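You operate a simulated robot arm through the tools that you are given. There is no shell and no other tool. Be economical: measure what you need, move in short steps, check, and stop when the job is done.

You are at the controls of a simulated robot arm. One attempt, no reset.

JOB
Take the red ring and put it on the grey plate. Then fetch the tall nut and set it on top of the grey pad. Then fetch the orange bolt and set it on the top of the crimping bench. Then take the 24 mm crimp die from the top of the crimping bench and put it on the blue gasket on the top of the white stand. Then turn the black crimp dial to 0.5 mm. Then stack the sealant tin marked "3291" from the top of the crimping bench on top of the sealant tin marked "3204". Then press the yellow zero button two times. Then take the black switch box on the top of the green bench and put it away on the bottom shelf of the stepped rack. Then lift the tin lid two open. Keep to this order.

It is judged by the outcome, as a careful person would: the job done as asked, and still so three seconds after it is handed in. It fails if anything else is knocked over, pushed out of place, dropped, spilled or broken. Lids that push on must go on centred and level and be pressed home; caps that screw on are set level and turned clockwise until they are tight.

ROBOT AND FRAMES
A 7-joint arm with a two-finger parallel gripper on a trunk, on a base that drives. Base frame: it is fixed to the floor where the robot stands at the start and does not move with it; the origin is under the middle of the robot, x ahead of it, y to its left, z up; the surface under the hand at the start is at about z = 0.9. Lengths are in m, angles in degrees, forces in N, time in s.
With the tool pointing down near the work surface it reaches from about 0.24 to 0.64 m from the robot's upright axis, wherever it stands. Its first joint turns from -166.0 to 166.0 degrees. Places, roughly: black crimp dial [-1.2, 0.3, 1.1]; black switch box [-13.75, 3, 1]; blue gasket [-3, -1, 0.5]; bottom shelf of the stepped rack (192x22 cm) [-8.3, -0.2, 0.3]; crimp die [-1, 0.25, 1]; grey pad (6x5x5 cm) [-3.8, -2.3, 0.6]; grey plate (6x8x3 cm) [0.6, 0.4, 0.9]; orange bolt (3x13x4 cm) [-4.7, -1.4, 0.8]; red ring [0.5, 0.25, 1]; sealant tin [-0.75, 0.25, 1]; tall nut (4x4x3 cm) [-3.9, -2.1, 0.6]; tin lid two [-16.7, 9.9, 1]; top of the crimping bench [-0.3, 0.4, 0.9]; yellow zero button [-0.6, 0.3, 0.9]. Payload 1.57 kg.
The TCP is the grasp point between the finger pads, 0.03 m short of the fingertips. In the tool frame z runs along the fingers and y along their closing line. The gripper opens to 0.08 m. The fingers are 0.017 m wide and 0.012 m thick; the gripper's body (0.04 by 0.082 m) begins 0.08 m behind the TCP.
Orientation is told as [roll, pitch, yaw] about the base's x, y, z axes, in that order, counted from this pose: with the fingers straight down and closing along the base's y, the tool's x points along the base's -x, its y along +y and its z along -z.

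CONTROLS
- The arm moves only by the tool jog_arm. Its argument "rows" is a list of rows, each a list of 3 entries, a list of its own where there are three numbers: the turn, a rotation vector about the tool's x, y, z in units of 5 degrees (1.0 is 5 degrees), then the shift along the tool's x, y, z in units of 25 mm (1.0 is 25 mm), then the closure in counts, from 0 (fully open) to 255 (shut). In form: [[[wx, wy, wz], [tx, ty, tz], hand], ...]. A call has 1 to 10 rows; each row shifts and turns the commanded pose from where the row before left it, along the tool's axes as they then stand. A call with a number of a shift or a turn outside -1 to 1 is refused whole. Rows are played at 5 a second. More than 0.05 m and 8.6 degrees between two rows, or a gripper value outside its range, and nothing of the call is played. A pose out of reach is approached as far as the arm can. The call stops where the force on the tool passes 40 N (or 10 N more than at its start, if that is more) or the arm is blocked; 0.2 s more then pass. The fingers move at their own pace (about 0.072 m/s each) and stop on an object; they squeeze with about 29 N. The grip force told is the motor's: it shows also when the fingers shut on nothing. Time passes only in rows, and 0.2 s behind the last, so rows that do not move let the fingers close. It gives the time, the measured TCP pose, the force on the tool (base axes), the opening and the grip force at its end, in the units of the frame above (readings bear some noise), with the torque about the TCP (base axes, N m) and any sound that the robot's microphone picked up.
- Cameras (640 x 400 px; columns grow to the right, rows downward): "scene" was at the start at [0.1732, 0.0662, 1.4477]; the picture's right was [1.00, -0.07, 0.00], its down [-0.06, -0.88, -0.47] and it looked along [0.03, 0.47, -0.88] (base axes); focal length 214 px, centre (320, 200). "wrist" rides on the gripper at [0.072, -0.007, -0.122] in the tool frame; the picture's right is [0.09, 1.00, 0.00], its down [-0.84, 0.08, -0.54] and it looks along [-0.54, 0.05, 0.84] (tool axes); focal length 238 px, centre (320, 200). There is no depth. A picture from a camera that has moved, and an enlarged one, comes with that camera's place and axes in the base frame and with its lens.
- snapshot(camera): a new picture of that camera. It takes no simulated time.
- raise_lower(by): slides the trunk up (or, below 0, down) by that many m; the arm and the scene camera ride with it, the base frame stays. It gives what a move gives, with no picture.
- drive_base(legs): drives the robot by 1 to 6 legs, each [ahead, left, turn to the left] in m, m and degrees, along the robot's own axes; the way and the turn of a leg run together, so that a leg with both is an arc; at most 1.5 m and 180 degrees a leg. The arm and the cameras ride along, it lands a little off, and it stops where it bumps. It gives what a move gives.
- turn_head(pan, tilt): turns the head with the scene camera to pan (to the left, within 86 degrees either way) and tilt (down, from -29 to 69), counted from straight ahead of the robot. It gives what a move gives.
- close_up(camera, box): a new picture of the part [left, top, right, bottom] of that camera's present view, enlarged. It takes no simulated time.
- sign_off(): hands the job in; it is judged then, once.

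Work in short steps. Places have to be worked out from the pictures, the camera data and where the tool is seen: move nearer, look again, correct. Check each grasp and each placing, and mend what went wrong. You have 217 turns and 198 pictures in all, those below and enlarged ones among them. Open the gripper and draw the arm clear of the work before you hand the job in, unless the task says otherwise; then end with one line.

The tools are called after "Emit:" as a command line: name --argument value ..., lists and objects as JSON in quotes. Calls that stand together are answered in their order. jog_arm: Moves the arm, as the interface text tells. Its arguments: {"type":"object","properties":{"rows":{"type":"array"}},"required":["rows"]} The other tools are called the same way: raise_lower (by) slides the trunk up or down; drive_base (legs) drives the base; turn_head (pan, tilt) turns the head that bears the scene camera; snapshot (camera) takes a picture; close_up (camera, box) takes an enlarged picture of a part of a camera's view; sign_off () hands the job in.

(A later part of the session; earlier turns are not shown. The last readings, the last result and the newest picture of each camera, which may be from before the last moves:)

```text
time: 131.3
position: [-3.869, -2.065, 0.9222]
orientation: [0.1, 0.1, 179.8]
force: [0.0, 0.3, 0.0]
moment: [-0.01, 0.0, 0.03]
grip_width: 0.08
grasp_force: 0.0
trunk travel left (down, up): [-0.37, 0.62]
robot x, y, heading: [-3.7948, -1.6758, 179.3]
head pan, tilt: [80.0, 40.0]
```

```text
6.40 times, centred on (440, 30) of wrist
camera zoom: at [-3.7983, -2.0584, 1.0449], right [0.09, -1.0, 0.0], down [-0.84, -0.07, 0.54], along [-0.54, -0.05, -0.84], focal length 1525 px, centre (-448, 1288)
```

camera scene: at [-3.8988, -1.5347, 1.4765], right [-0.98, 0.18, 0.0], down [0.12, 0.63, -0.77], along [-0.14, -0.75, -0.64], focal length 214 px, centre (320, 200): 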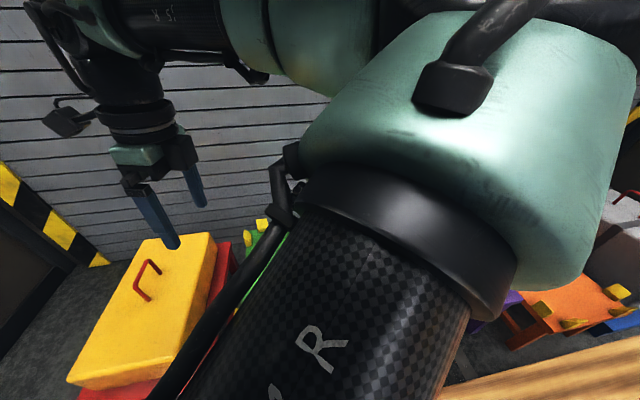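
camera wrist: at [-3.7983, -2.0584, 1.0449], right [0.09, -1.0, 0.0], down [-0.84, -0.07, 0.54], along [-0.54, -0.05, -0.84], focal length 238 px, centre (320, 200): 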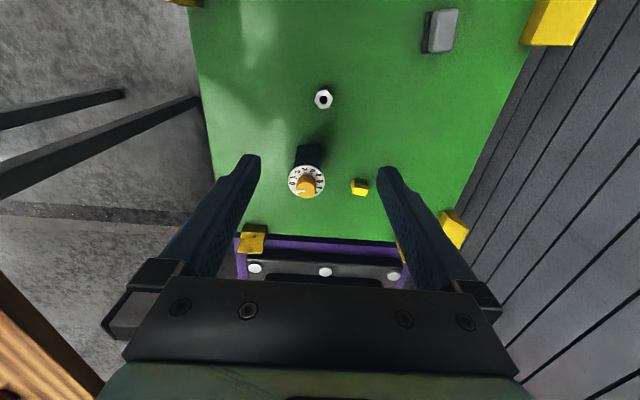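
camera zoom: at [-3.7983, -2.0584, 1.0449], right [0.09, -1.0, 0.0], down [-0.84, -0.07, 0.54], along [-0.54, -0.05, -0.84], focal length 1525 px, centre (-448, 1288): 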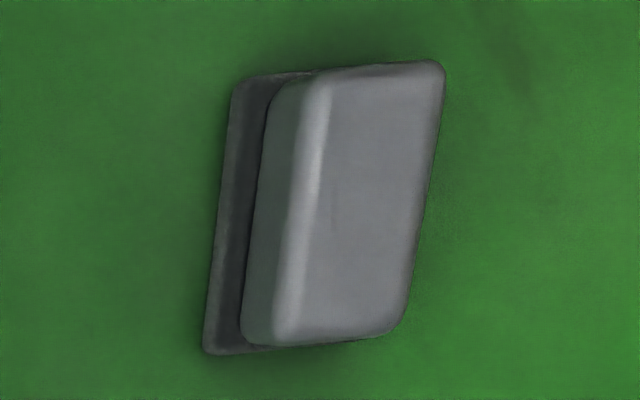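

Nut's flats are turned about 20° from the finger line. I move over it, turn +20° about tool z and descend to z≈0.68.

Emit:
jog_arm --rows '[[[0, 0, 0], [-0.48, 0.32, 0.5], 0], [[0, 0, 1], [0, 0, 1], 0], [[0, 0, 1], [0, 0, 1], 0], [[0, 0, 1], [0, 0, 1], 0], [[0, 0, 1], [0, 0, 1], 0], [[0, 0, 0], [0, 0, 1], 0], [[0, 0, 0], [0, 0, 1], 0], [[0, 0, 0], [0, 0, 1], 0], [[0, 0, 0], [0, 0, 1], 0], [[0, 0, 0], [0, 0, 1], 0]]'

Emit:
snapshot --camera "wrist"

```text
time: 133.5
position: [-3.8834, -2.0751, 0.6841]
orientation: [0.1, 0.2, 159.9]
force: [0.0, 0.3, -0.2]
moment: [0.0, 0.02, -0.01]
grip_width: 0.0803
grasp_force: 0.1
trunk travel left (down, up): [-0.37, 0.62]
robot x, y, heading: [-3.7928, -1.6753, 179.2]
head pan, tilt: [80.0, 40.0]
```

```text
162 pictures are left
camera wrist: at [-3.8142, -2.0926, 0.8067], right [-0.26, -0.97, 0.0], down [-0.81, 0.22, 0.54], along [-0.52, 0.14, -0.84], focal length 238 px, centre (320, 200)
```

wrist: 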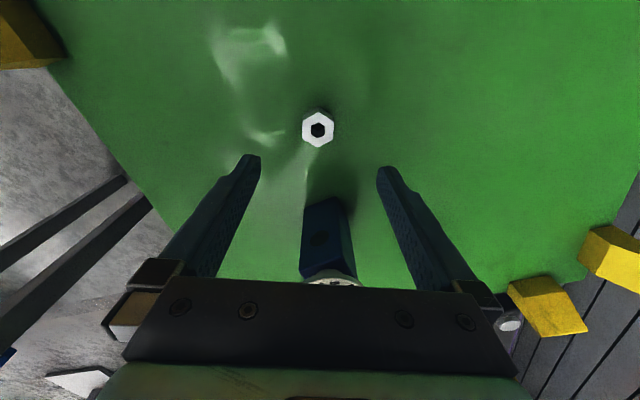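

Flats now line up. Descend to z≈0.60 and check.

Emit:
jog_arm --rows '[[[0, 0, 0], [0.1, 0.05, 1], 0], [[0, 0, 0], [0, 0, 1], 0], [[0, 0, 0], [0, 0, 0.8], 0], [[0, 0, 0], [0, 0, 0.4], 0], [[0, 0, 0], [0, 0, 0], 0]]'

Emit:
snapshot --camera "wrist"

Emit:
snapshot --camera "scene"

```text
time: 134.7
position: [-3.8806, -2.0764, 0.6033]
orientation: [0.1, 0.2, 159.8]
force: [0.9, -1.1, 0.6]
moment: [0.0, 0.03, -0.02]
grip_width: 0.0798
grasp_force: 0.1
trunk travel left (down, up): [-0.37, 0.62]
robot x, y, heading: [-3.7907, -1.6768, 179.4]
head pan, tilt: [80.0, 40.0]
```

```text
161 pictures are left
camera wrist: at [-3.8109, -2.0944, 0.7266], right [-0.26, -0.97, 0.0], down [-0.81, 0.22, 0.54], along [-0.52, 0.14, -0.84], focal length 238 px, centre (320, 200)
```

wrist: 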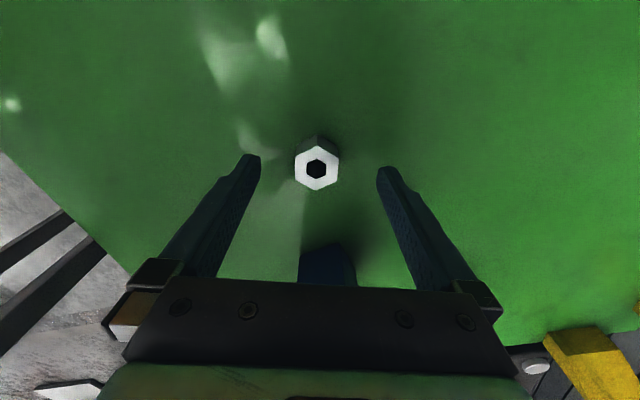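

```text
160 pictures are left
camera scene: at [-3.9798, -1.7542, 1.1465], right [-0.98, 0.18, 0.0], down [0.12, 0.63, -0.77], along [-0.14, -0.75, -0.64], focal length 214 px, centre (320, 200)
```

scene: 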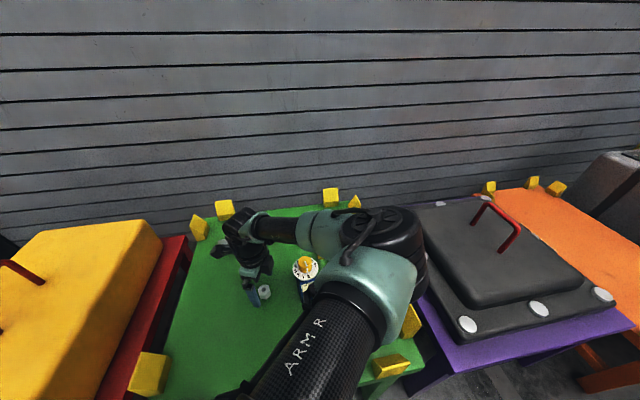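

Well aligned. Lower to z≈0.585 and close.

Emit:
jog_arm --rows '[[[0, 0, 0], [0, 0, 0.3], 0], [[0, 0, 0], [0, 0, 0.25], 0], [[0, 0, 0], [0, 0, 0.15], 0], [[0, 0, 0], [0, 0, 0], 120], [[0, 0, 0], [0, 0, 0], 255], [[0, 0, 0], [0, 0, 0], 255], [[0, 0, 0], [0, 0, 0], 255]]'

Emit:
snapshot --camera "wrist"

```text
time: 136.3
position: [-3.8787, -2.0776, 0.5861]
orientation: [0.0, 0.0, 159.9]
force: [0.7, 0.0, 0.1]
moment: [0.03, 0.02, 0.03]
grip_width: 0.0296
grasp_force: 29.3
trunk travel left (down, up): [-0.37, 0.62]
robot x, y, heading: [-3.7933, -1.6741, 179.4]
head pan, tilt: [80.0, 40.0]
```

```text
159 pictures are left
camera wrist: at [-3.8104, -2.0942, 0.7102], right [-0.26, -0.97, 0.0], down [-0.81, 0.22, 0.54], along [-0.52, 0.14, -0.84], focal length 238 px, centre (320, 200)
```

wrist: 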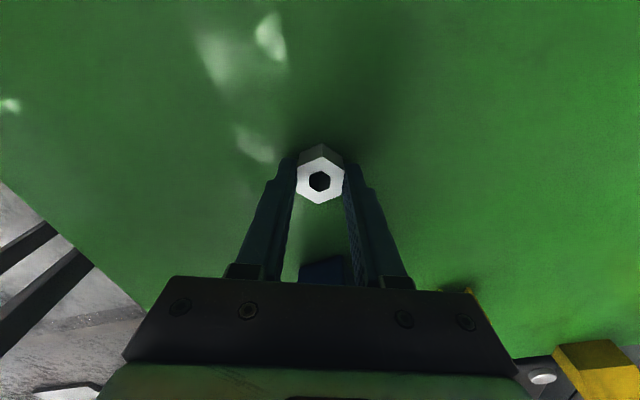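

Nut gripped (29.6 mm). Lift, straighten, and shift toward the pad.

Emit:
jog_arm --rows '[[[0, 0, 0], [0, 0, -0.6], 255], [[0, 0, 0], [0, 0, -1], 255], [[0, 0, 0], [0, 0, -1], 255], [[0, 0, -1], [0, 0, -1], 255], [[0, 0, -1], [0, 0, -1], 255], [[0, 0, -1], [0, 0, -1], 255], [[0, 0, -1], [0, 0, 0], 255], [[0, 0, 0], [1, 1, 0], 255], [[0, 0, 0], [1, 1, 0], 255], [[0, 0, 0], [1, 1, 0], 255]]'

Emit:
snapshot --camera "wrist"

```text
time: 138.5
position: [-3.8032, -2.1529, 0.7276]
orientation: [0.1, 0.1, 179.9]
force: [0.8, -0.3, -0.6]
moment: [-0.02, 0.01, 0.02]
grip_width: 0.0294
grasp_force: 29.4
trunk travel left (down, up): [-0.37, 0.62]
robot x, y, heading: [-3.7952, -1.6757, 179.1]
head pan, tilt: [80.0, 40.0]
```

```text
158 pictures are left
camera wrist: at [-3.7317, -2.1453, 0.8496], right [0.09, -1.0, 0.0], down [-0.84, -0.07, 0.54], along [-0.54, -0.05, -0.84], focal length 238 px, centre (320, 200)
```

wrist: 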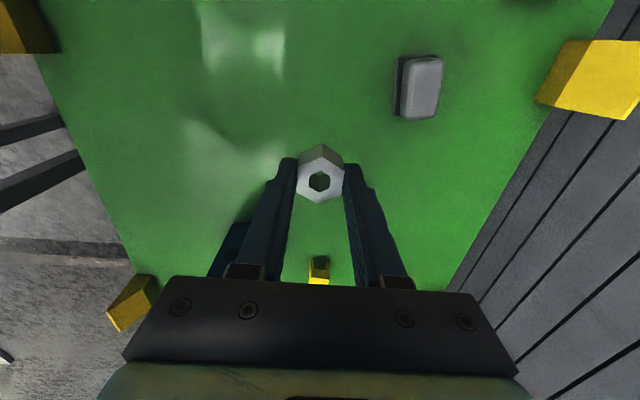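

Pad top ≈ (-3.755,-2.247). I move above it to z≈0.67 and look.

Emit:
jog_arm --rows '[[[0, 0, 0], [0.5, 0.94, 0], 255], [[0, 0, 0], [0.5, 0.94, 0], 255], [[0, 0, 0], [0.5, 0.94, 0], 255], [[0, 0, 0], [0.46, 0.94, 0], 255], [[0, 0, 0], [0, 0, 0.8], 255], [[0, 0, 0], [0, 0, 0.8], 255], [[0, 0, 0], [0, 0, 0.7], 255], [[0, 0, 0], [0, 0, 0], 255]]'

Emit:
snapshot --camera "wrist"

Emit:
close_up --camera "scene" --box '[170, 180, 330, 330]'

```text
time: 140.3
position: [-3.7568, -2.2456, 0.6703]
orientation: [0.1, 0.1, 179.9]
force: [0.9, 0.3, -0.4]
moment: [0.0, -0.01, 0.02]
grip_width: 0.0295
grasp_force: 29.0
trunk travel left (down, up): [-0.37, 0.62]
robot x, y, heading: [-3.7917, -1.6742, 179.3]
head pan, tilt: [80.0, 40.0]
```

```text
157 pictures are left
camera wrist: at [-3.6846, -2.2376, 0.7919], right [0.09, -1.0, 0.0], down [-0.84, -0.08, 0.54], along [-0.54, -0.05, -0.84], focal length 238 px, centre (320, 200)
```

wrist: 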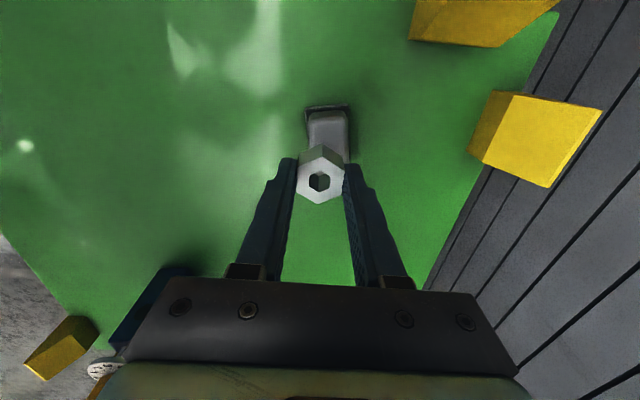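

```text
2.67 times, centred on (250, 255) of scene
camera zoom: at [-3.9798, -1.7542, 1.1465], right [-0.98, 0.18, 0.0], down [0.12, 0.63, -0.77], along [-0.14, -0.75, -0.64], focal length 572 px, centre (507, 53)
```

zoom: 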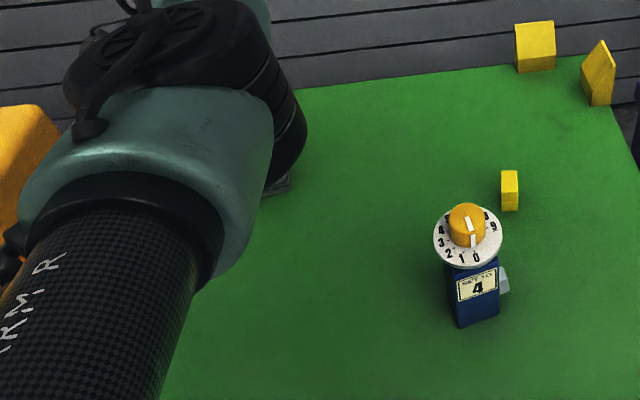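

Pad centre ≈ (-3.753,-2.248). Small correction and creep down toward contact.

Emit:
jog_arm --rows '[[[0, 0, 0], [0.12, 0.1, 0.3], 255], [[0, 0, 0], [0, 0, 0.3], 255], [[0, 0, 0], [0, 0, 0.2], 255], [[0, 0, 0], [0, 0, 0.2], 255], [[0, 0, 0], [0, 0, 0], 255]]'

Emit:
snapshot --camera "wrist"

```text
time: 141.5
position: [-3.7514, -2.2478, 0.6459]
orientation: [0.1, 0.1, 179.9]
force: [-0.8, -0.1, -1.0]
moment: [-0.01, 0.0, -0.02]
grip_width: 0.0294
grasp_force: 28.7
trunk travel left (down, up): [-0.37, 0.62]
robot x, y, heading: [-3.7946, -1.674, 179.4]
head pan, tilt: [80.0, 40.0]
```

```text
155 pictures are left
camera wrist: at [-3.6807, -2.2406, 0.7678], right [0.09, -1.0, 0.0], down [-0.84, -0.07, 0.54], along [-0.54, -0.05, -0.84], focal length 238 px, centre (320, 200)
```

wrist: 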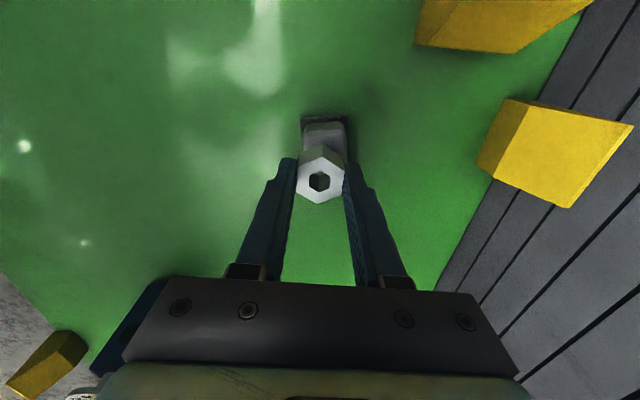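

Alignment holds. Creep down further in 2 mm steps.

Emit:
jog_arm --rows '[[[0, 0, 0], [0, 0, 0.1], 255], [[0, 0, 0], [0, 0, 0.08], 255], [[0, 0, 0], [0, 0, 0.08], 255], [[0, 0, 0], [0, 0, 0.08], 255], [[0, 0, 0], [0, 0, 0], 255]]'

```text
time: 142.7
position: [-3.7511, -2.2479, 0.6368]
orientation: [0.1, 0.0, 179.9]
force: [0.6, -0.3, -1.1]
moment: [-0.01, -0.02, 0.0]
grip_width: 0.0293
grasp_force: 28.9
trunk travel left (down, up): [-0.37, 0.62]
robot x, y, heading: [-3.7954, -1.6729, 179.2]
head pan, tilt: [80.0, 40.0]
```

No contact yet; continue.

Emit:
jog_arm --rows '[[[0, 0, 0], [0, 0, 0.08], 255], [[0, 0, 0], [0, 0, 0.08], 255], [[0, 0, 0], [0, 0, 0.08], 255], [[0, 0, 0], [0, 0, 0], 255]]'

Emit:
close_up --camera "wrist" --box '[240, 80, 400, 240]'

```text
time: 143.7
position: [-3.7526, -2.2476, 0.6313]
orientation: [0.2, 0.1, 179.9]
force: [-0.1, -0.3, -0.6]
moment: [0.01, -0.01, -0.03]
grip_width: 0.0296
grasp_force: 29.6
trunk travel left (down, up): [-0.37, 0.62]
robot x, y, heading: [-3.7913, -1.6748, 179.4]
head pan, tilt: [80.0, 40.0]
```

```text
2.50 times, centred on (320, 160) of wrist
camera zoom: at [-3.6808, -2.2406, 0.7536], right [0.09, -1.0, 0.0], down [-0.84, -0.07, 0.54], along [-0.54, -0.05, -0.84], focal length 596 px, centre (320, 300)
```

zoom: 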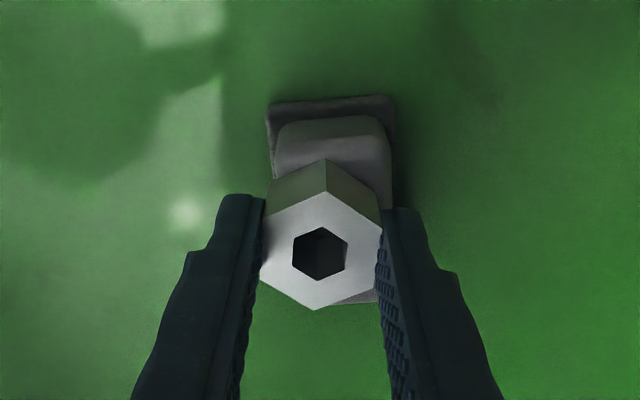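

Nearly over centre; shift 2.5 mm in -y and keep creeping.

Emit:
jog_arm --rows '[[[0, 0, 0], [-0.05, 0.1, 0.08], 255], [[0, 0, 0], [0, 0, 0.08], 255], [[0, 0, 0], [0, 0, 0.08], 255], [[0, 0, 0], [0, 0, 0.08], 255], [[0, 0, 0], [0, 0, 0], 255]]'

```text
time: 144.9
position: [-3.754, -2.2515, 0.6255]
orientation: [0.4, 0.3, 179.9]
force: [2.0, -3.4, 21.3]
moment: [0.04, -0.07, 0.03]
grip_width: 0.0296
grasp_force: 29.0
trunk travel left (down, up): [-0.37, 0.62]
robot x, y, heading: [-3.7938, -1.6733, 179.4]
head pan, tilt: [80.0, 40.0]
```

Contact at z≈0.6255. Ease 2 mm up to relieve, then release and lift.

Emit:
jog_arm --rows '[[[0, 0, 0], [0, 0, -0.08], 255], [[0, 0, 0], [0, 0, 0], 0], [[0, 0, 0], [0, 0, 0], 0], [[0, 0, 0], [0, 0, 0], 0], [[0, 0, 0], [0, 0, -0.5], 0], [[0, 0, 0], [0, 0, -1], 0], [[0, 0, 0], [0, 0, -1], 0], [[0, 0, 0], [-0.5, -1, -1], 0], [[0, 0, 0], [-0.5, -1, -1], 0]]'

Emit:
snapshot --camera "wrist"

```text
time: 146.9
position: [-3.7798, -2.2005, 0.7359]
orientation: [0.0, 0.1, 179.8]
force: [0.1, -0.3, 0.2]
moment: [0.0, 0.02, 0.01]
grip_width: 0.0798
grasp_force: 0.0
trunk travel left (down, up): [-0.37, 0.62]
robot x, y, heading: [-3.7884, -1.6746, 179.5]
head pan, tilt: [80.0, 40.0]
```

```text
153 pictures are left
camera wrist: at [-3.7079, -2.1931, 0.8595], right [0.09, -1.0, 0.0], down [-0.84, -0.07, 0.54], along [-0.54, -0.05, -0.84], focal length 238 px, centre (320, 200)
```

wrist: 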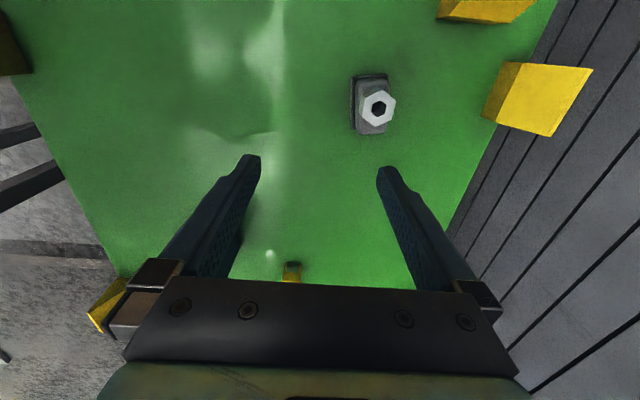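

Nut rests on the pad. Now raise the trunk and drive to the wooden table for the bolt.

Emit:
raise_lower --by 0.33

Emit:
drive_base --legs '[[-0.09, -0.15, 0], [0, -0.65, 0], [0.85, 0, 0]]'

Emit:
snapshot --camera "wrist"

Emit:
snapshot --camera "scene"

```text
time: 150.1
position: [-3.7789, -2.2009, 1.067]
orientation: [0.1, 0.1, 179.8]
force: [-0.2, 0.4, 0.3]
moment: [-0.01, -0.05, -0.04]
grip_width: 0.0796
grasp_force: 0.0
trunk travel left (down, up): [-0.7, 0.29]
robot x, y, heading: [-3.7923, -1.6728, 179.1]
head pan, tilt: [80.0, 40.0]
```

```text
time: 159.0
position: [-4.5351, -1.3953, 1.0663]
orientation: [0.2, 0.1, -179.8]
force: [-0.2, 0.2, 0.7]
moment: [-0.01, -0.01, 0.03]
grip_width: 0.0799
grasp_force: 0.1
trunk travel left (down, up): [-0.7, 0.29]
robot x, y, heading: [-4.55, -0.865, 179.9]
head pan, tilt: [80.0, 40.0]
```

```text
152 pictures are left
camera wrist: at [-4.464, -1.3867, 1.1894], right [0.09, -1.0, 0.0], down [-0.84, -0.08, 0.54], along [-0.54, -0.05, -0.84], focal length 238 px, centre (320, 200)
```

wrist: 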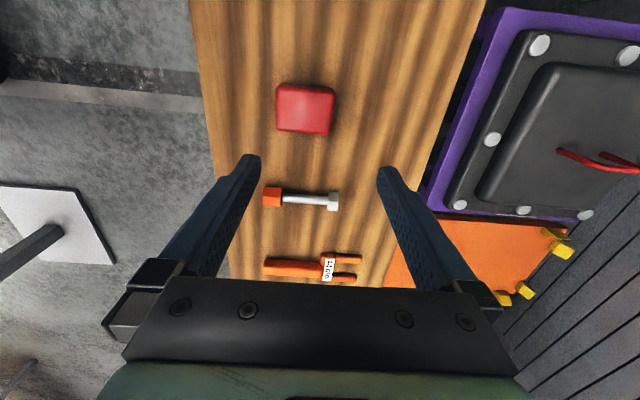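

```text
151 pictures are left
camera scene: at [-4.7385, -0.9486, 1.4765], right [-0.98, 0.18, 0.0], down [0.12, 0.63, -0.77], along [-0.14, -0.75, -0.64], focal length 214 px, centre (320, 200)
```

scene: 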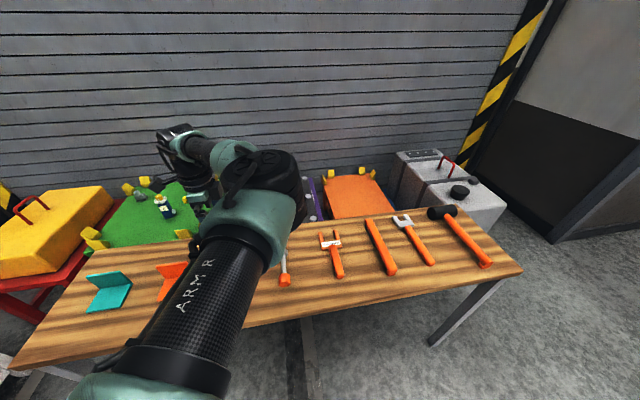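

The item at ≈(-4.70,-1.37) matches the bolt's place; zoom to confirm it.

Emit:
close_up --camera "wrist" --box '[245, 160, 365, 290]'

Emit:
close_up --camera "scene" --box '[60, 200, 520, 330]'

```text
3.08 times, centred on (305, 225) of wrist
camera zoom: at [-4.464, -1.3867, 1.1894], right [0.09, -1.0, 0.0], down [-0.84, -0.08, 0.54], along [-0.54, -0.05, -0.84], focal length 733 px, centre (366, 123)
```

zoom: 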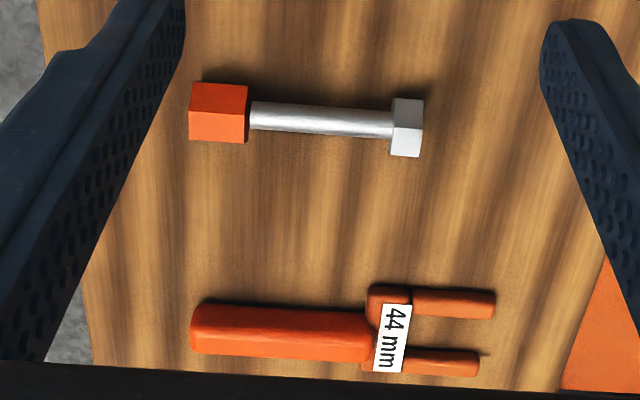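

```text
1.39 times, centred on (290, 265) of scene
camera zoom: at [-4.7385, -0.9486, 1.4765], right [-0.98, 0.18, 0.0], down [0.12, 0.63, -0.77], along [-0.14, -0.75, -0.64], focal length 298 px, centre (362, 110)
```

zoom: 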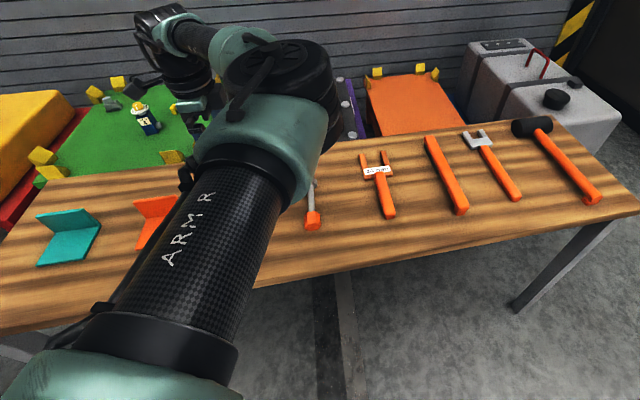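

It is the bolt, lying along y with its shaft centre near (-4.70,-1.376). I go over the shaft near the head and start turning the hand 90°.

Emit:
jog_arm --rows '[[[0, 0, 0], [-0.95, -0.17, 0], 0], [[0, 0, 0], [-0.95, -0.17, 0], 0], [[0, 0, 0], [-0.95, -0.17, 0], 0], [[0, 0, 0], [-0.95, -0.17, 0], 0], [[0, 0, 0], [-0.95, -0.17, 0], 0], [[0, 0, 0], [-0.95, -0.17, 0], 0], [[0, 0, 0], [-0.9, -0.17, 0], 0], [[0, 0, 1], [0, 0, 0], 0], [[0, 0, 1], [0, 0, 0], 0], [[0, 0, 1], [0, 0, 0], 0]]'

Emit:
jog_arm --rows '[[[0, 0, 1], [0, 0, 0], 0], [[0, 0, 1], [0, 0, 0], 0], [[0, 0, 1], [0, 0, 0], 0], [[0, 0, 1], [0, 0, 0], 0], [[0, 0, 1], [0, 0, 0], 0], [[0, 0, 1], [0, 0, 0], 0], [[0, 0, 1], [0, 0, 0], 0], [[0, 0, 1], [0, 0, 0], 0], [[0, 0, 1], [0, 0, 0], 0], [[0, 0, 1], [0, 0, 0], 0]]'

Emit:
jog_arm --rows '[[[0, 0, 1], [0, 0, 0], 0], [[0, 0, 1], [0, 0, 0], 0], [[0, 0, 1], [0, 0, 0], 0], [[0, 0, 1], [0, 0, 0], 0], [[0, 0, 1], [0, 0, 0], 0], [[0, 0, 0], [0, 0, 0], 0]]'

Emit:
snapshot --camera "wrist"

```text
time: 161.2
position: [-4.6997, -1.3639, 1.0669]
orientation: [0.1, 0.0, 165.0]
force: [-0.3, 0.5, 0.2]
moment: [-0.01, -0.01, 0.0]
grip_width: 0.08
grasp_force: 0.0
trunk travel left (down, up): [-0.7, 0.29]
robot x, y, heading: [-4.5526, -0.8669, 179.9]
head pan, tilt: [80.0, 40.0]
```

```text
time: 163.4
position: [-4.7011, -1.3656, 1.066]
orientation: [-0.2, 0.2, 115.1]
force: [-0.2, 0.0, 0.7]
moment: [-0.01, 0.01, 0.03]
grip_width: 0.0801
grasp_force: 0.0
trunk travel left (down, up): [-0.7, 0.29]
robot x, y, heading: [-4.5498, -0.8654, 179.5]
head pan, tilt: [80.0, 40.0]
```

```text
time: 164.8
position: [-4.7008, -1.3656, 1.0659]
orientation: [-0.1, 0.2, 90.1]
force: [0.0, -1.0, 0.4]
moment: [0.0, -0.05, -0.02]
grip_width: 0.0802
grasp_force: 0.0
trunk travel left (down, up): [-0.7, 0.29]
robot x, y, heading: [-4.552, -0.8697, 179.7]
head pan, tilt: [80.0, 40.0]
```

```text
148 pictures are left
camera wrist: at [-4.694, -1.4364, 1.1886], right [-1.0, -0.09, 0.0], down [-0.08, 0.84, 0.54], along [-0.05, 0.54, -0.84], focal length 238 px, centre (320, 200)
```

wrist: 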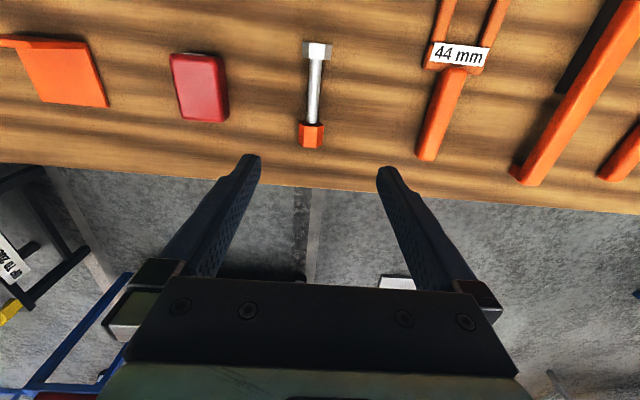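

Shaft at x≈-4.692. Shift and descend to z≈0.91.

Emit:
jog_arm --rows '[[[0, 0, 0], [0, -0.36, 1], 0], [[0, 0, 0], [0, 0, 1], 0], [[0, 0, 0], [0, 0, 1], 0], [[0, 0, 0], [0, 0, 1], 0], [[0, 0, 0], [0, 0, 1], 0], [[0, 0, 0], [0, 0, 1], 0], [[0, 0, 0], [0, 0, 0], 0]]'

Emit:
snapshot --camera "wrist"

Emit:
close_up --camera "scene" --box '[200, 180, 360, 320]'

```text
time: 166.4
position: [-4.692, -1.3649, 0.9167]
orientation: [-0.1, 0.2, 90.2]
force: [0.3, -0.3, 0.9]
moment: [0.01, 0.0, -0.01]
grip_width: 0.0799
grasp_force: 0.0
trunk travel left (down, up): [-0.7, 0.29]
robot x, y, heading: [-4.5553, -0.8673, 179.9]
head pan, tilt: [80.0, 40.0]
```

```text
147 pictures are left
camera wrist: at [-4.6855, -1.4363, 1.0387], right [-1.0, -0.1, 0.0], down [-0.08, 0.84, 0.54], along [-0.05, 0.54, -0.84], focal length 238 px, centre (320, 200)
```

wrist: 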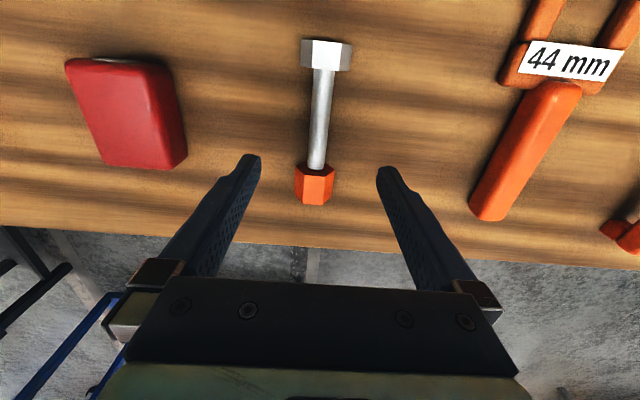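

```text
2.86 times, centred on (280, 250) of scene
camera zoom: at [-4.7383, -0.9485, 1.4765], right [-0.98, 0.18, 0.0], down [0.12, 0.63, -0.77], along [-0.14, -0.75, -0.64], focal length 613 px, centre (434, 57)
```

zoom: 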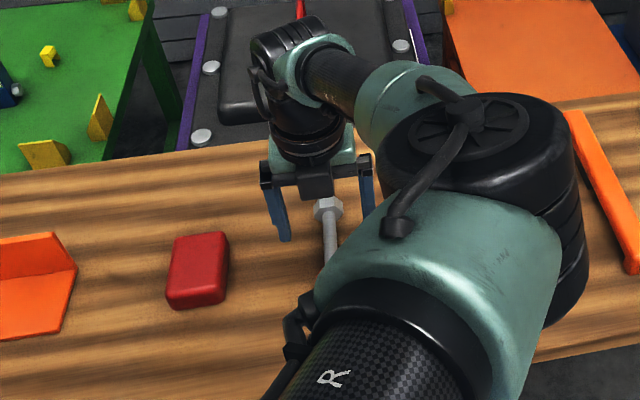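

Aligned. Descend to z≈0.85 and check.

Emit:
jog_arm --rows '[[[0, 0, 0], [0, 0, 0.8], 0], [[0, 0, 0], [0, 0, 0.8], 0], [[0, 0, 0], [0, 0, 0.5], 0], [[0, 0, 0], [0, 0, 0.4], 0], [[0, 0, 0], [0, 0, 0], 0]]'

Emit:
snapshot --camera "wrist"

```text
time: 167.6
position: [-4.6909, -1.3673, 0.8538]
orientation: [-0.2, 0.1, 90.3]
force: [0.3, -0.4, 0.0]
moment: [0.0, 0.01, -0.03]
grip_width: 0.08
grasp_force: 0.1
trunk travel left (down, up): [-0.7, 0.29]
robot x, y, heading: [-4.5519, -0.8674, 179.6]
head pan, tilt: [80.0, 40.0]
```

```text
145 pictures are left
camera wrist: at [-4.6849, -1.4378, 0.9765], right [-1.0, -0.1, 0.0], down [-0.08, 0.84, 0.54], along [-0.05, 0.54, -0.84], focal length 238 px, centre (320, 200)
```

wrist: 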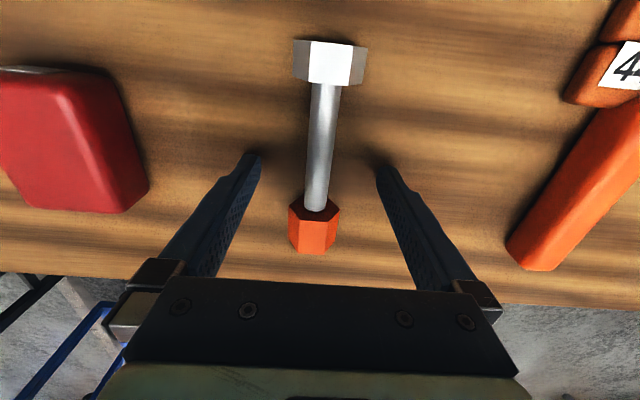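

Close to the surface (tip shadows visible). Lower gently ~1.8 cm and close.

Emit:
jog_arm --rows '[[[0, 0, 0], [0.1, 0, 0.3], 0], [[0, 0, 0], [0, 0, 0.25], 0], [[0, 0, 0], [0, 0, 0.15], 0], [[0, 0, 0], [0, 0, 0], 120], [[0, 0, 0], [0, 0, 0], 255], [[0, 0, 0], [0, 0, 0], 255], [[0, 0, 0], [0, 0, 0], 255]]'

Emit:
snapshot --camera "wrist"

```text
time: 168.2
position: [-4.6924, -1.3707, 0.8501]
orientation: [0.0, 0.3, 89.9]
force: [0.3, 11.2, 27.6]
moment: [0.53, 0.45, -0.15]
grip_width: 0.0779
grasp_force: 0.2
trunk travel left (down, up): [-0.7, 0.29]
robot x, y, heading: [-4.5497, -0.8641, 179.5]
head pan, tilt: [80.0, 40.0]
stopped in row 2: the force on the tool passed its limit at 47 N (the readings are from after the stop); the commanded pose is now the measured one
```

```text
144 pictures are left
camera wrist: at [-4.6865, -1.4418, 0.9727], right [-1.0, -0.09, 0.0], down [-0.08, 0.84, 0.54], along [-0.05, 0.54, -0.84], focal length 238 px, centre (320, 200)
```

wrist: 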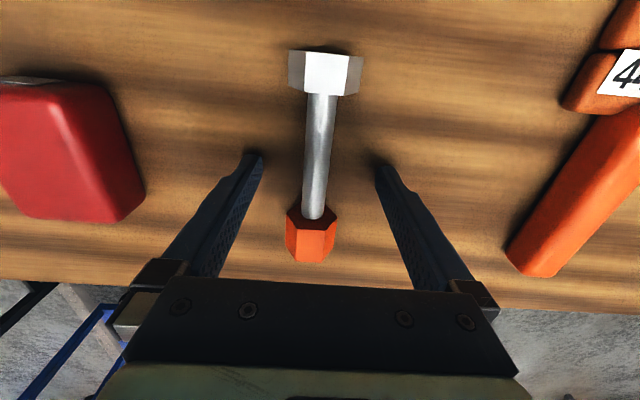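

The tips touched the table (surface z≈0.82). Raise 3 mm and close.

Emit:
jog_arm --rows '[[[0, 0, 0], [0, 0, -0.16], 0], [[0, 0, 0], [0, 0, 0], 120], [[0, 0, 0], [0, 0, 0], 255], [[0, 0, 0], [0, 0, 0], 255], [[0, 0, 0], [0, 0, 0], 255], [[0, 0, 0], [0, 0, 0], 255]]'

Emit:
snapshot --camera "wrist"

```text
time: 169.6
position: [-4.694, -1.3702, 0.8502]
orientation: [-0.2, 0.1, 90.0]
force: [-0.5, 0.1, 1.7]
moment: [-0.2, 0.06, 0.02]
grip_width: 0.0147
grasp_force: 29.1
trunk travel left (down, up): [-0.7, 0.29]
robot x, y, heading: [-4.5489, -0.8702, 180.0]
head pan, tilt: [80.0, 40.0]
```

```text
143 pictures are left
camera wrist: at [-4.6867, -1.4417, 0.9727], right [-1.0, -0.09, 0.0], down [-0.08, 0.84, 0.54], along [-0.05, 0.54, -0.84], focal length 238 px, centre (320, 200)
```

wrist: 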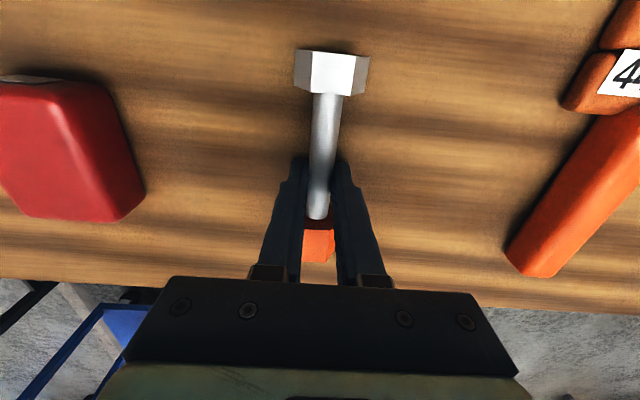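

Shaft gripped (14.7 mm). Lift and check.

Emit:
jog_arm --rows '[[[0, 0, 0], [0, 0, -0.5], 255], [[0, 0, 0], [0, 0, -1], 255], [[0, 0, 0], [0, 0, -1], 255], [[0, 0, 0], [0, 0, -1], 255], [[0, 0, 0], [0, 0, -1], 255], [[0, 0, 0], [0, 0, -1], 255], [[0, 0, 0], [0, 0, -1], 255], [[0, 0, 0], [0, 0, -1], 255], [[0, 0, 0], [0, 0, -1], 255], [[0, 0, 0], [0, 0, -1], 255]]'

Emit:
snapshot --camera "wrist"

```text
time: 171.8
position: [-4.6916, -1.3705, 1.088]
orientation: [-0.2, 0.2, 90.0]
force: [-0.4, -0.2, -0.7]
moment: [0.01, -0.02, -0.01]
grip_width: 0.0148
grasp_force: 29.2
trunk travel left (down, up): [-0.7, 0.29]
robot x, y, heading: [-4.5532, -0.8683, 179.7]
head pan, tilt: [80.0, 40.0]
```

```text
142 pictures are left
camera wrist: at [-4.6859, -1.4419, 1.2099], right [-1.0, -0.09, 0.0], down [-0.08, 0.84, 0.54], along [-0.05, 0.54, -0.84], focal length 238 px, centre (320, 200)
```

wrist: 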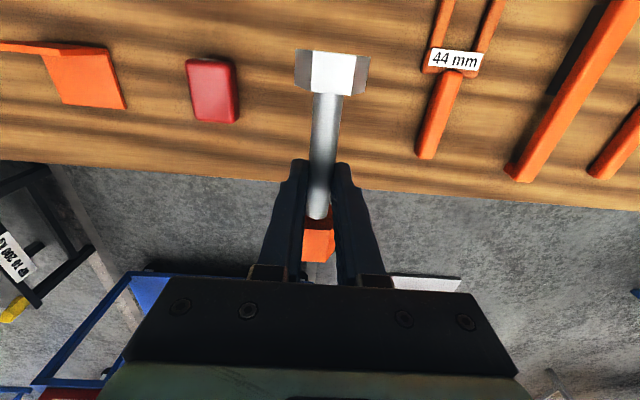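

Held level. Retract the hand closer to the robot for the drive, and set the head forward.

Emit:
jog_arm --rows '[[[0, 0, 0], [-1, 0, -1], 255], [[0, 0, 0], [-1, 0, -1], 255], [[0, 0, 0], [-1, 0, -1], 255], [[0, 0, 0], [-1, 0, -1], 255], [[0, 0, 0], [-1, 0, -1], 255], [[0, 0, 0], [-1, 0, -1], 255]]'

Emit:
drive_base --legs '[[1.0, 0, 0], [1.0, 0, 0], [0, -1.0, 0], [0, -1.05, 0], [-1.5, 0, 0]]'

```text
time: 173.2
position: [-4.692, -1.2174, 1.2378]
orientation: [-0.1, 0.1, 90.0]
force: [0.5, 1.0, -0.6]
moment: [-0.03, 0.02, 0.03]
grip_width: 0.0151
grasp_force: 28.0
trunk travel left (down, up): [-0.7, 0.29]
robot x, y, heading: [-4.5508, -0.8701, 179.6]
head pan, tilt: [80.0, 40.0]
```

```text
time: 199.9
position: [-5.1688, 0.8323, 1.2367]
orientation: [-0.1, 0.1, 90.4]
force: [-0.6, 0.5, -1.4]
moment: [0.02, 0.0, -0.01]
grip_width: 0.015
grasp_force: 28.7
trunk travel left (down, up): [-0.7, 0.29]
robot x, y, heading: [-5.0294, 1.1874, -179.8]
head pan, tilt: [80.0, 40.0]
```

Bolt still held. Continue back round toward the bench's front and turn to heading 0.

Emit:
drive_base --legs '[[-1.4, 0, 0], [-1.35, 0, 0], [0, 1.0, 0], [0, 0.8, 0], [0, 0, 180]]'

Emit:
turn_head --pan 30 --tilt 35

Emit:
snapshot --camera "scene"

```text
time: 229.2
position: [-2.0956, -0.2678, 1.2383]
orientation: [0.0, 0.0, -91.7]
force: [-0.2, 0.0, -1.8]
moment: [0.02, 0.03, 0.0]
grip_width: 0.0152
grasp_force: 29.6
trunk travel left (down, up): [-0.7, 0.29]
robot x, y, heading: [-2.2454, -0.615, -2.1]
head pan, tilt: [80.0, 40.0]
```

```text
time: 230.4
position: [-2.0968, -0.2677, 1.2374]
orientation: [-0.2, 0.0, -91.7]
force: [0.3, 0.2, -1.3]
moment: [0.01, -0.04, 0.01]
grip_width: 0.0151
grasp_force: 29.2
trunk travel left (down, up): [-0.7, 0.29]
robot x, y, heading: [-2.2455, -0.6176, -1.8]
head pan, tilt: [30.0, 35.0]
```

```text
141 pictures are left
camera scene: at [-2.0001, -0.5786, 1.484], right [0.47, -0.88, 0.0], down [-0.51, -0.27, -0.82], along [0.72, 0.38, -0.57], focal length 214 px, centre (320, 200)
```

scene: 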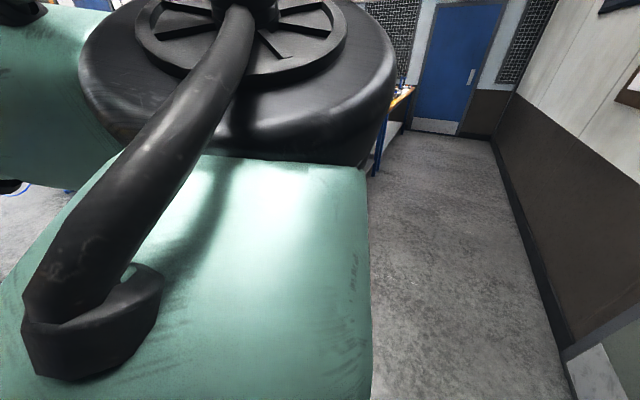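

Drive along the bench front to x≈-0.25 and then in to y≈0.

Emit:
drive_base --legs '[[1.0, 0.03, 2], [1.0, 0, 0], [0, 0.6, 0]]'

Emit:
turn_head --pan 85 --tilt 55

Emit:
snapshot --camera "scene"

Emit:
snapshot --camera "wrist"

```text
time: 243.2
position: [-0.1523, 0.3582, 1.2375]
orientation: [-0.1, 0.1, -89.2]
force: [0.5, -1.0, -1.6]
moment: [-0.01, -0.01, 0.01]
grip_width: 0.015
grasp_force: 29.4
trunk travel left (down, up): [-0.7, 0.29]
robot x, y, heading: [-0.2866, 0.0045, 0.5]
head pan, tilt: [30.0, 35.0]
```

```text
time: 244.4
position: [-0.1517, 0.3575, 1.2372]
orientation: [-0.1, 0.1, -89.1]
force: [-0.5, 0.6, -0.6]
moment: [0.0, 0.0, 0.01]
grip_width: 0.0148
grasp_force: 28.9
trunk travel left (down, up): [-0.7, 0.29]
robot x, y, heading: [-0.287, 0.0036, 0.7]
head pan, tilt: [85.0, 55.0]
```

```text
140 pictures are left
camera scene: at [-0.1122, 0.0798, 1.4558], right [1.0, -0.08, 0.0], down [-0.06, -0.82, -0.57], along [0.04, 0.57, -0.82], focal length 214 px, centre (320, 200)
```

scene: 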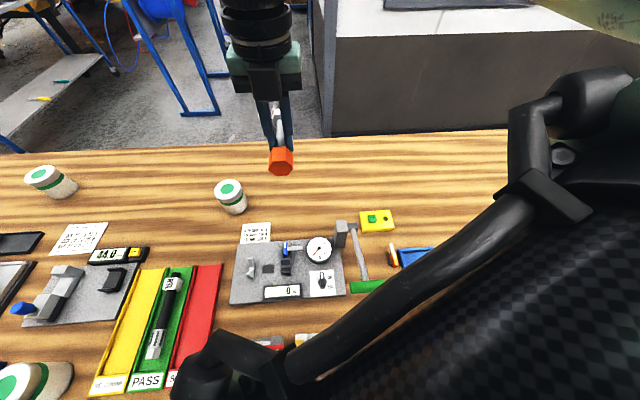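

```text
139 pictures are left
camera wrist: at [-0.1601, 0.4303, 1.3598], right [0.99, 0.11, 0.0], down [0.09, -0.84, 0.54], along [0.06, -0.54, -0.84], focal length 238 px, centre (320, 200)
```

wrist: 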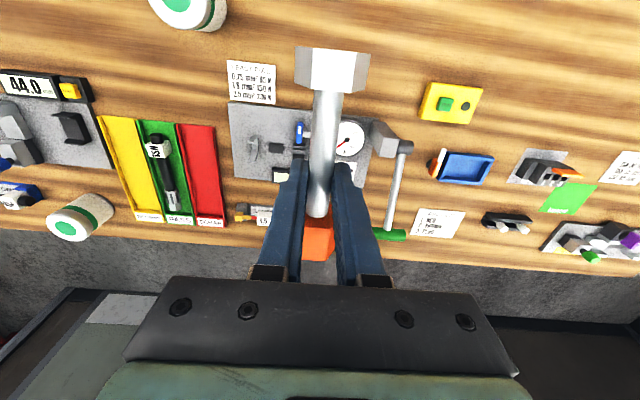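

Free spot: around (-0.12, 0.52), between the tin and yellow box, behind them. I carry the bolt there and lower to z≈1.0.

Emit:
jog_arm --rows '[[[0, 0, 0], [1, 0.2, 0], 255], [[0, 0, 0], [1, 0.2, 0], 255], [[0, 0, 0], [1, 0.2, 0], 255], [[0, 0, 0], [1, 0.2, 1], 255], [[0, 0, 0], [1, 0.2, 1], 255], [[0, 0, 0], [1, 0.2, 1], 255], [[0, 0, 0], [0.5, 0, 1], 255], [[0, 0, 0], [0, 0, 1], 255], [[0, 0, 0], [0, 0, 1], 255], [[0, 0, 0], [0, 0, 1], 255]]'

Emit:
jog_arm --rows '[[[0, 0, 0], [0, 0, 1], 255], [[0, 0, 0], [0, 0, 1], 255], [[0, 0, 0], [0, 0, 0.5], 255], [[0, 0, 0], [0, 0, 0], 255]]'

Emit:
snapshot --camera "scene"

Emit:
snapshot --camera "wrist"

```text
time: 246.6
position: [-0.1257, 0.5226, 1.0607]
orientation: [-0.1, 0.1, -89.1]
force: [0.3, 0.7, -1.3]
moment: [-0.05, -0.06, -0.01]
grip_width: 0.0148
grasp_force: 29.6
trunk travel left (down, up): [-0.7, 0.29]
robot x, y, heading: [-0.2823, 0.0026, 0.5]
head pan, tilt: [85.0, 55.0]
```

```text
time: 247.6
position: [-0.1239, 0.523, 0.9988]
orientation: [-0.1, 0.2, -89.1]
force: [-0.4, 0.3, -1.0]
moment: [0.02, 0.0, 0.04]
grip_width: 0.0153
grasp_force: 28.9
trunk travel left (down, up): [-0.7, 0.29]
robot x, y, heading: [-0.2858, 0.0022, 0.6]
head pan, tilt: [85.0, 55.0]
```

```text
138 pictures are left
camera scene: at [-0.1123, 0.0798, 1.4558], right [1.0, -0.08, 0.0], down [-0.06, -0.82, -0.57], along [0.04, 0.57, -0.82], focal length 214 px, centre (320, 200)
```

scene: 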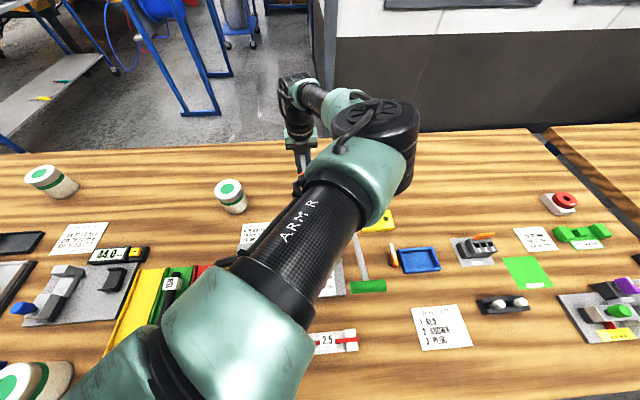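

```text
137 pictures are left
camera wrist: at [-0.1326, 0.5943, 1.1213], right [0.99, 0.11, 0.0], down [0.09, -0.84, 0.54], along [0.06, -0.54, -0.84], focal length 238 px, centre (320, 200)
```

wrist: 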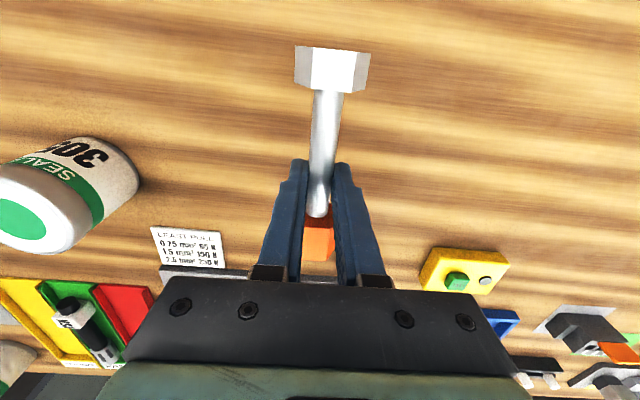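

Clear spot. Lower to z≈0.94 and then creep to contact.

Emit:
jog_arm --rows '[[[0, 0, 0], [0, 0, 0.8], 255], [[0, 0, 0], [0, 0, 0.8], 255], [[0, 0, 0], [0, 0, 0.4], 255], [[0, 0, 0], [0, 0, 0.2], 255], [[0, 0, 0], [0, 0, 0.1], 255], [[0, 0, 0], [0, 0, 0.1], 255], [[0, 0, 0], [0, 0, 0], 255]]'

```text
time: 249.2
position: [-0.1262, 0.5207, 0.9384]
orientation: [-0.2, 0.1, -89.1]
force: [-0.2, -0.9, -1.2]
moment: [-0.01, -0.02, 0.01]
grip_width: 0.0149
grasp_force: 29.0
trunk travel left (down, up): [-0.7, 0.29]
robot x, y, heading: [-0.287, 0.0006, 0.5]
head pan, tilt: [85.0, 55.0]
```

No contact; creep on.

Emit:
jog_arm --rows '[[[0, 0, 0], [0, 0, 0.1], 255], [[0, 0, 0], [0, 0, 0.1], 255], [[0, 0, 0], [0, 0, 0.08], 255], [[0, 0, 0], [0, 0, 0.08], 255], [[0, 0, 0], [0, 0, 0], 255]]'

```text
time: 250.4
position: [-0.1247, 0.5213, 0.9311]
orientation: [-0.2, 0.1, -89.1]
force: [0.2, 0.1, -1.1]
moment: [0.01, 0.02, 0.03]
grip_width: 0.0152
grasp_force: 29.2
trunk travel left (down, up): [-0.7, 0.29]
robot x, y, heading: [-0.2888, 0.007, 0.9]
head pan, tilt: [85.0, 55.0]
```

Emit:
jog_arm --rows '[[[0, 0, 0], [0, 0, 0.08], 255], [[0, 0, 0], [0, 0, 0.08], 255], [[0, 0, 0], [0, 0, 0.08], 255], [[0, 0, 0], [0, 0, 0], 255]]'

```text
time: 251.4
position: [-0.124, 0.5215, 0.9308]
orientation: [-0.1, 0.5, -89.2]
force: [2.1, -5.6, 35.6]
moment: [-1.08, 0.01, 0.0]
grip_width: 0.0148
grasp_force: 28.7
trunk travel left (down, up): [-0.7, 0.29]
robot x, y, heading: [-0.2914, 0.0047, 0.6]
head pan, tilt: [85.0, 55.0]
```

Contact at z≈0.931. Ease off 4 mm, release and lift.

Emit:
jog_arm --rows '[[[0, 0, 0], [0, 0, -0.16], 255], [[0, 0, 0], [0, 0, 0], 80], [[0, 0, 0], [0, 0, 0], 0], [[0, 0, 0], [0, 0, 0], 0], [[0, 0, 0], [0, 0, -0.5], 0], [[0, 0, 0], [0, 0, -1], 0], [[0, 0, 0], [0, 0, -1], 0], [[0, 0, 0], [0, 0, -1], 0], [[0, 0, 0], [0, 0, -1], 0]]'

Emit:
snapshot --camera "wrist"

```text
time: 253.4
position: [-0.125, 0.5216, 1.0427]
orientation: [0.0, 0.2, -89.1]
force: [-0.9, 0.0, 0.9]
moment: [0.01, -0.03, 0.0]
grip_width: 0.0801
grasp_force: 0.1
trunk travel left (down, up): [-0.7, 0.29]
robot x, y, heading: [-0.2882, 0.0045, 0.7]
head pan, tilt: [85.0, 55.0]
```

```text
136 pictures are left
camera wrist: at [-0.1321, 0.594, 1.1641], right [0.99, 0.11, 0.0], down [0.09, -0.84, 0.54], along [0.06, -0.54, -0.84], focal length 238 px, centre (320, 200)
```

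wrist: 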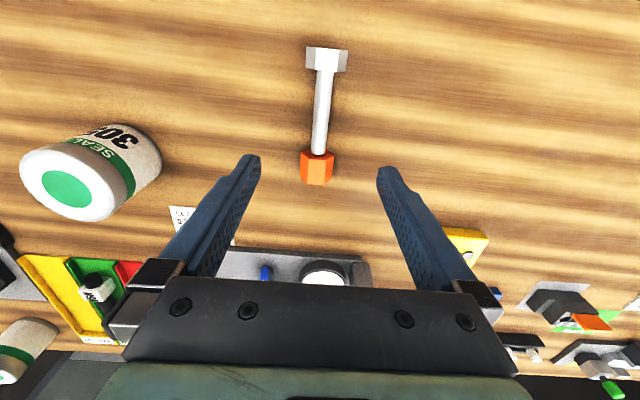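

Bolt is resting on the bench. Raise and retract the hand, then move back along the bench to the die area.

Emit:
jog_arm --rows '[[[0, 0, 0], [0, 0, -1], 0], [[0, 0, 0], [0, 0, -1], 0], [[0, 0, 0], [0, 0, -1], 0], [[0, 0, 0], [-1, 0, -1], 0], [[0, 0, 0], [-1, 0, -1], 0], [[0, 0, 0], [-1, 0, -1], 0], [[0, 0, 0], [-1, 0, -1], 0], [[0, 0, 0], [-1, 0, -0.5], 0], [[0, 0, 0], [-1, 0, 0], 0]]'

Emit:
drive_base --legs '[[-0.5, 0, 0]]'

Emit:
snapshot --camera "scene"

Emit:
snapshot --camera "wrist"

```text
time: 255.4
position: [-0.1222, 0.3696, 1.2283]
orientation: [-0.1, 0.1, -89.0]
force: [-0.2, -0.5, 0.2]
moment: [-0.01, -0.02, -0.03]
grip_width: 0.08
grasp_force: 0.1
trunk travel left (down, up): [-0.7, 0.29]
robot x, y, heading: [-0.2861, 0.0035, 0.4]
head pan, tilt: [85.0, 55.0]
```

```text
time: 258.4
position: [-0.6181, 0.3673, 1.2297]
orientation: [0.0, 0.0, -89.6]
force: [-0.4, 0.1, 1.0]
moment: [0.01, 0.01, -0.02]
grip_width: 0.08
grasp_force: 0.0
trunk travel left (down, up): [-0.7, 0.29]
robot x, y, heading: [-0.7817, 0.0033, 0.3]
head pan, tilt: [85.0, 55.0]
```

```text
135 pictures are left
camera scene: at [-0.61, 0.0755, 1.4558], right [1.0, -0.09, 0.0], down [-0.07, -0.82, -0.57], along [0.05, 0.57, -0.82], focal length 214 px, centre (320, 200)
```

scene: 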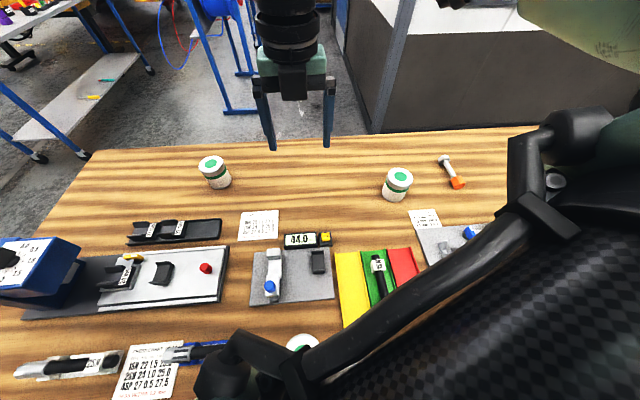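

```text
134 pictures are left
camera wrist: at [-0.6252, 0.4398, 1.3513], right [1.0, 0.1, 0.0], down [0.08, -0.84, 0.54], along [0.05, -0.54, -0.84], focal length 238 px, centre (320, 200)
```

wrist: 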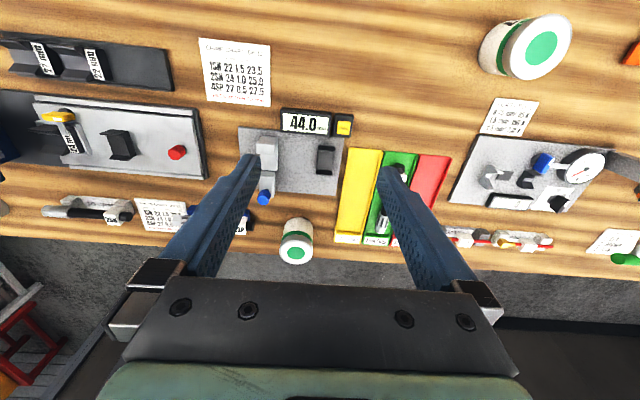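

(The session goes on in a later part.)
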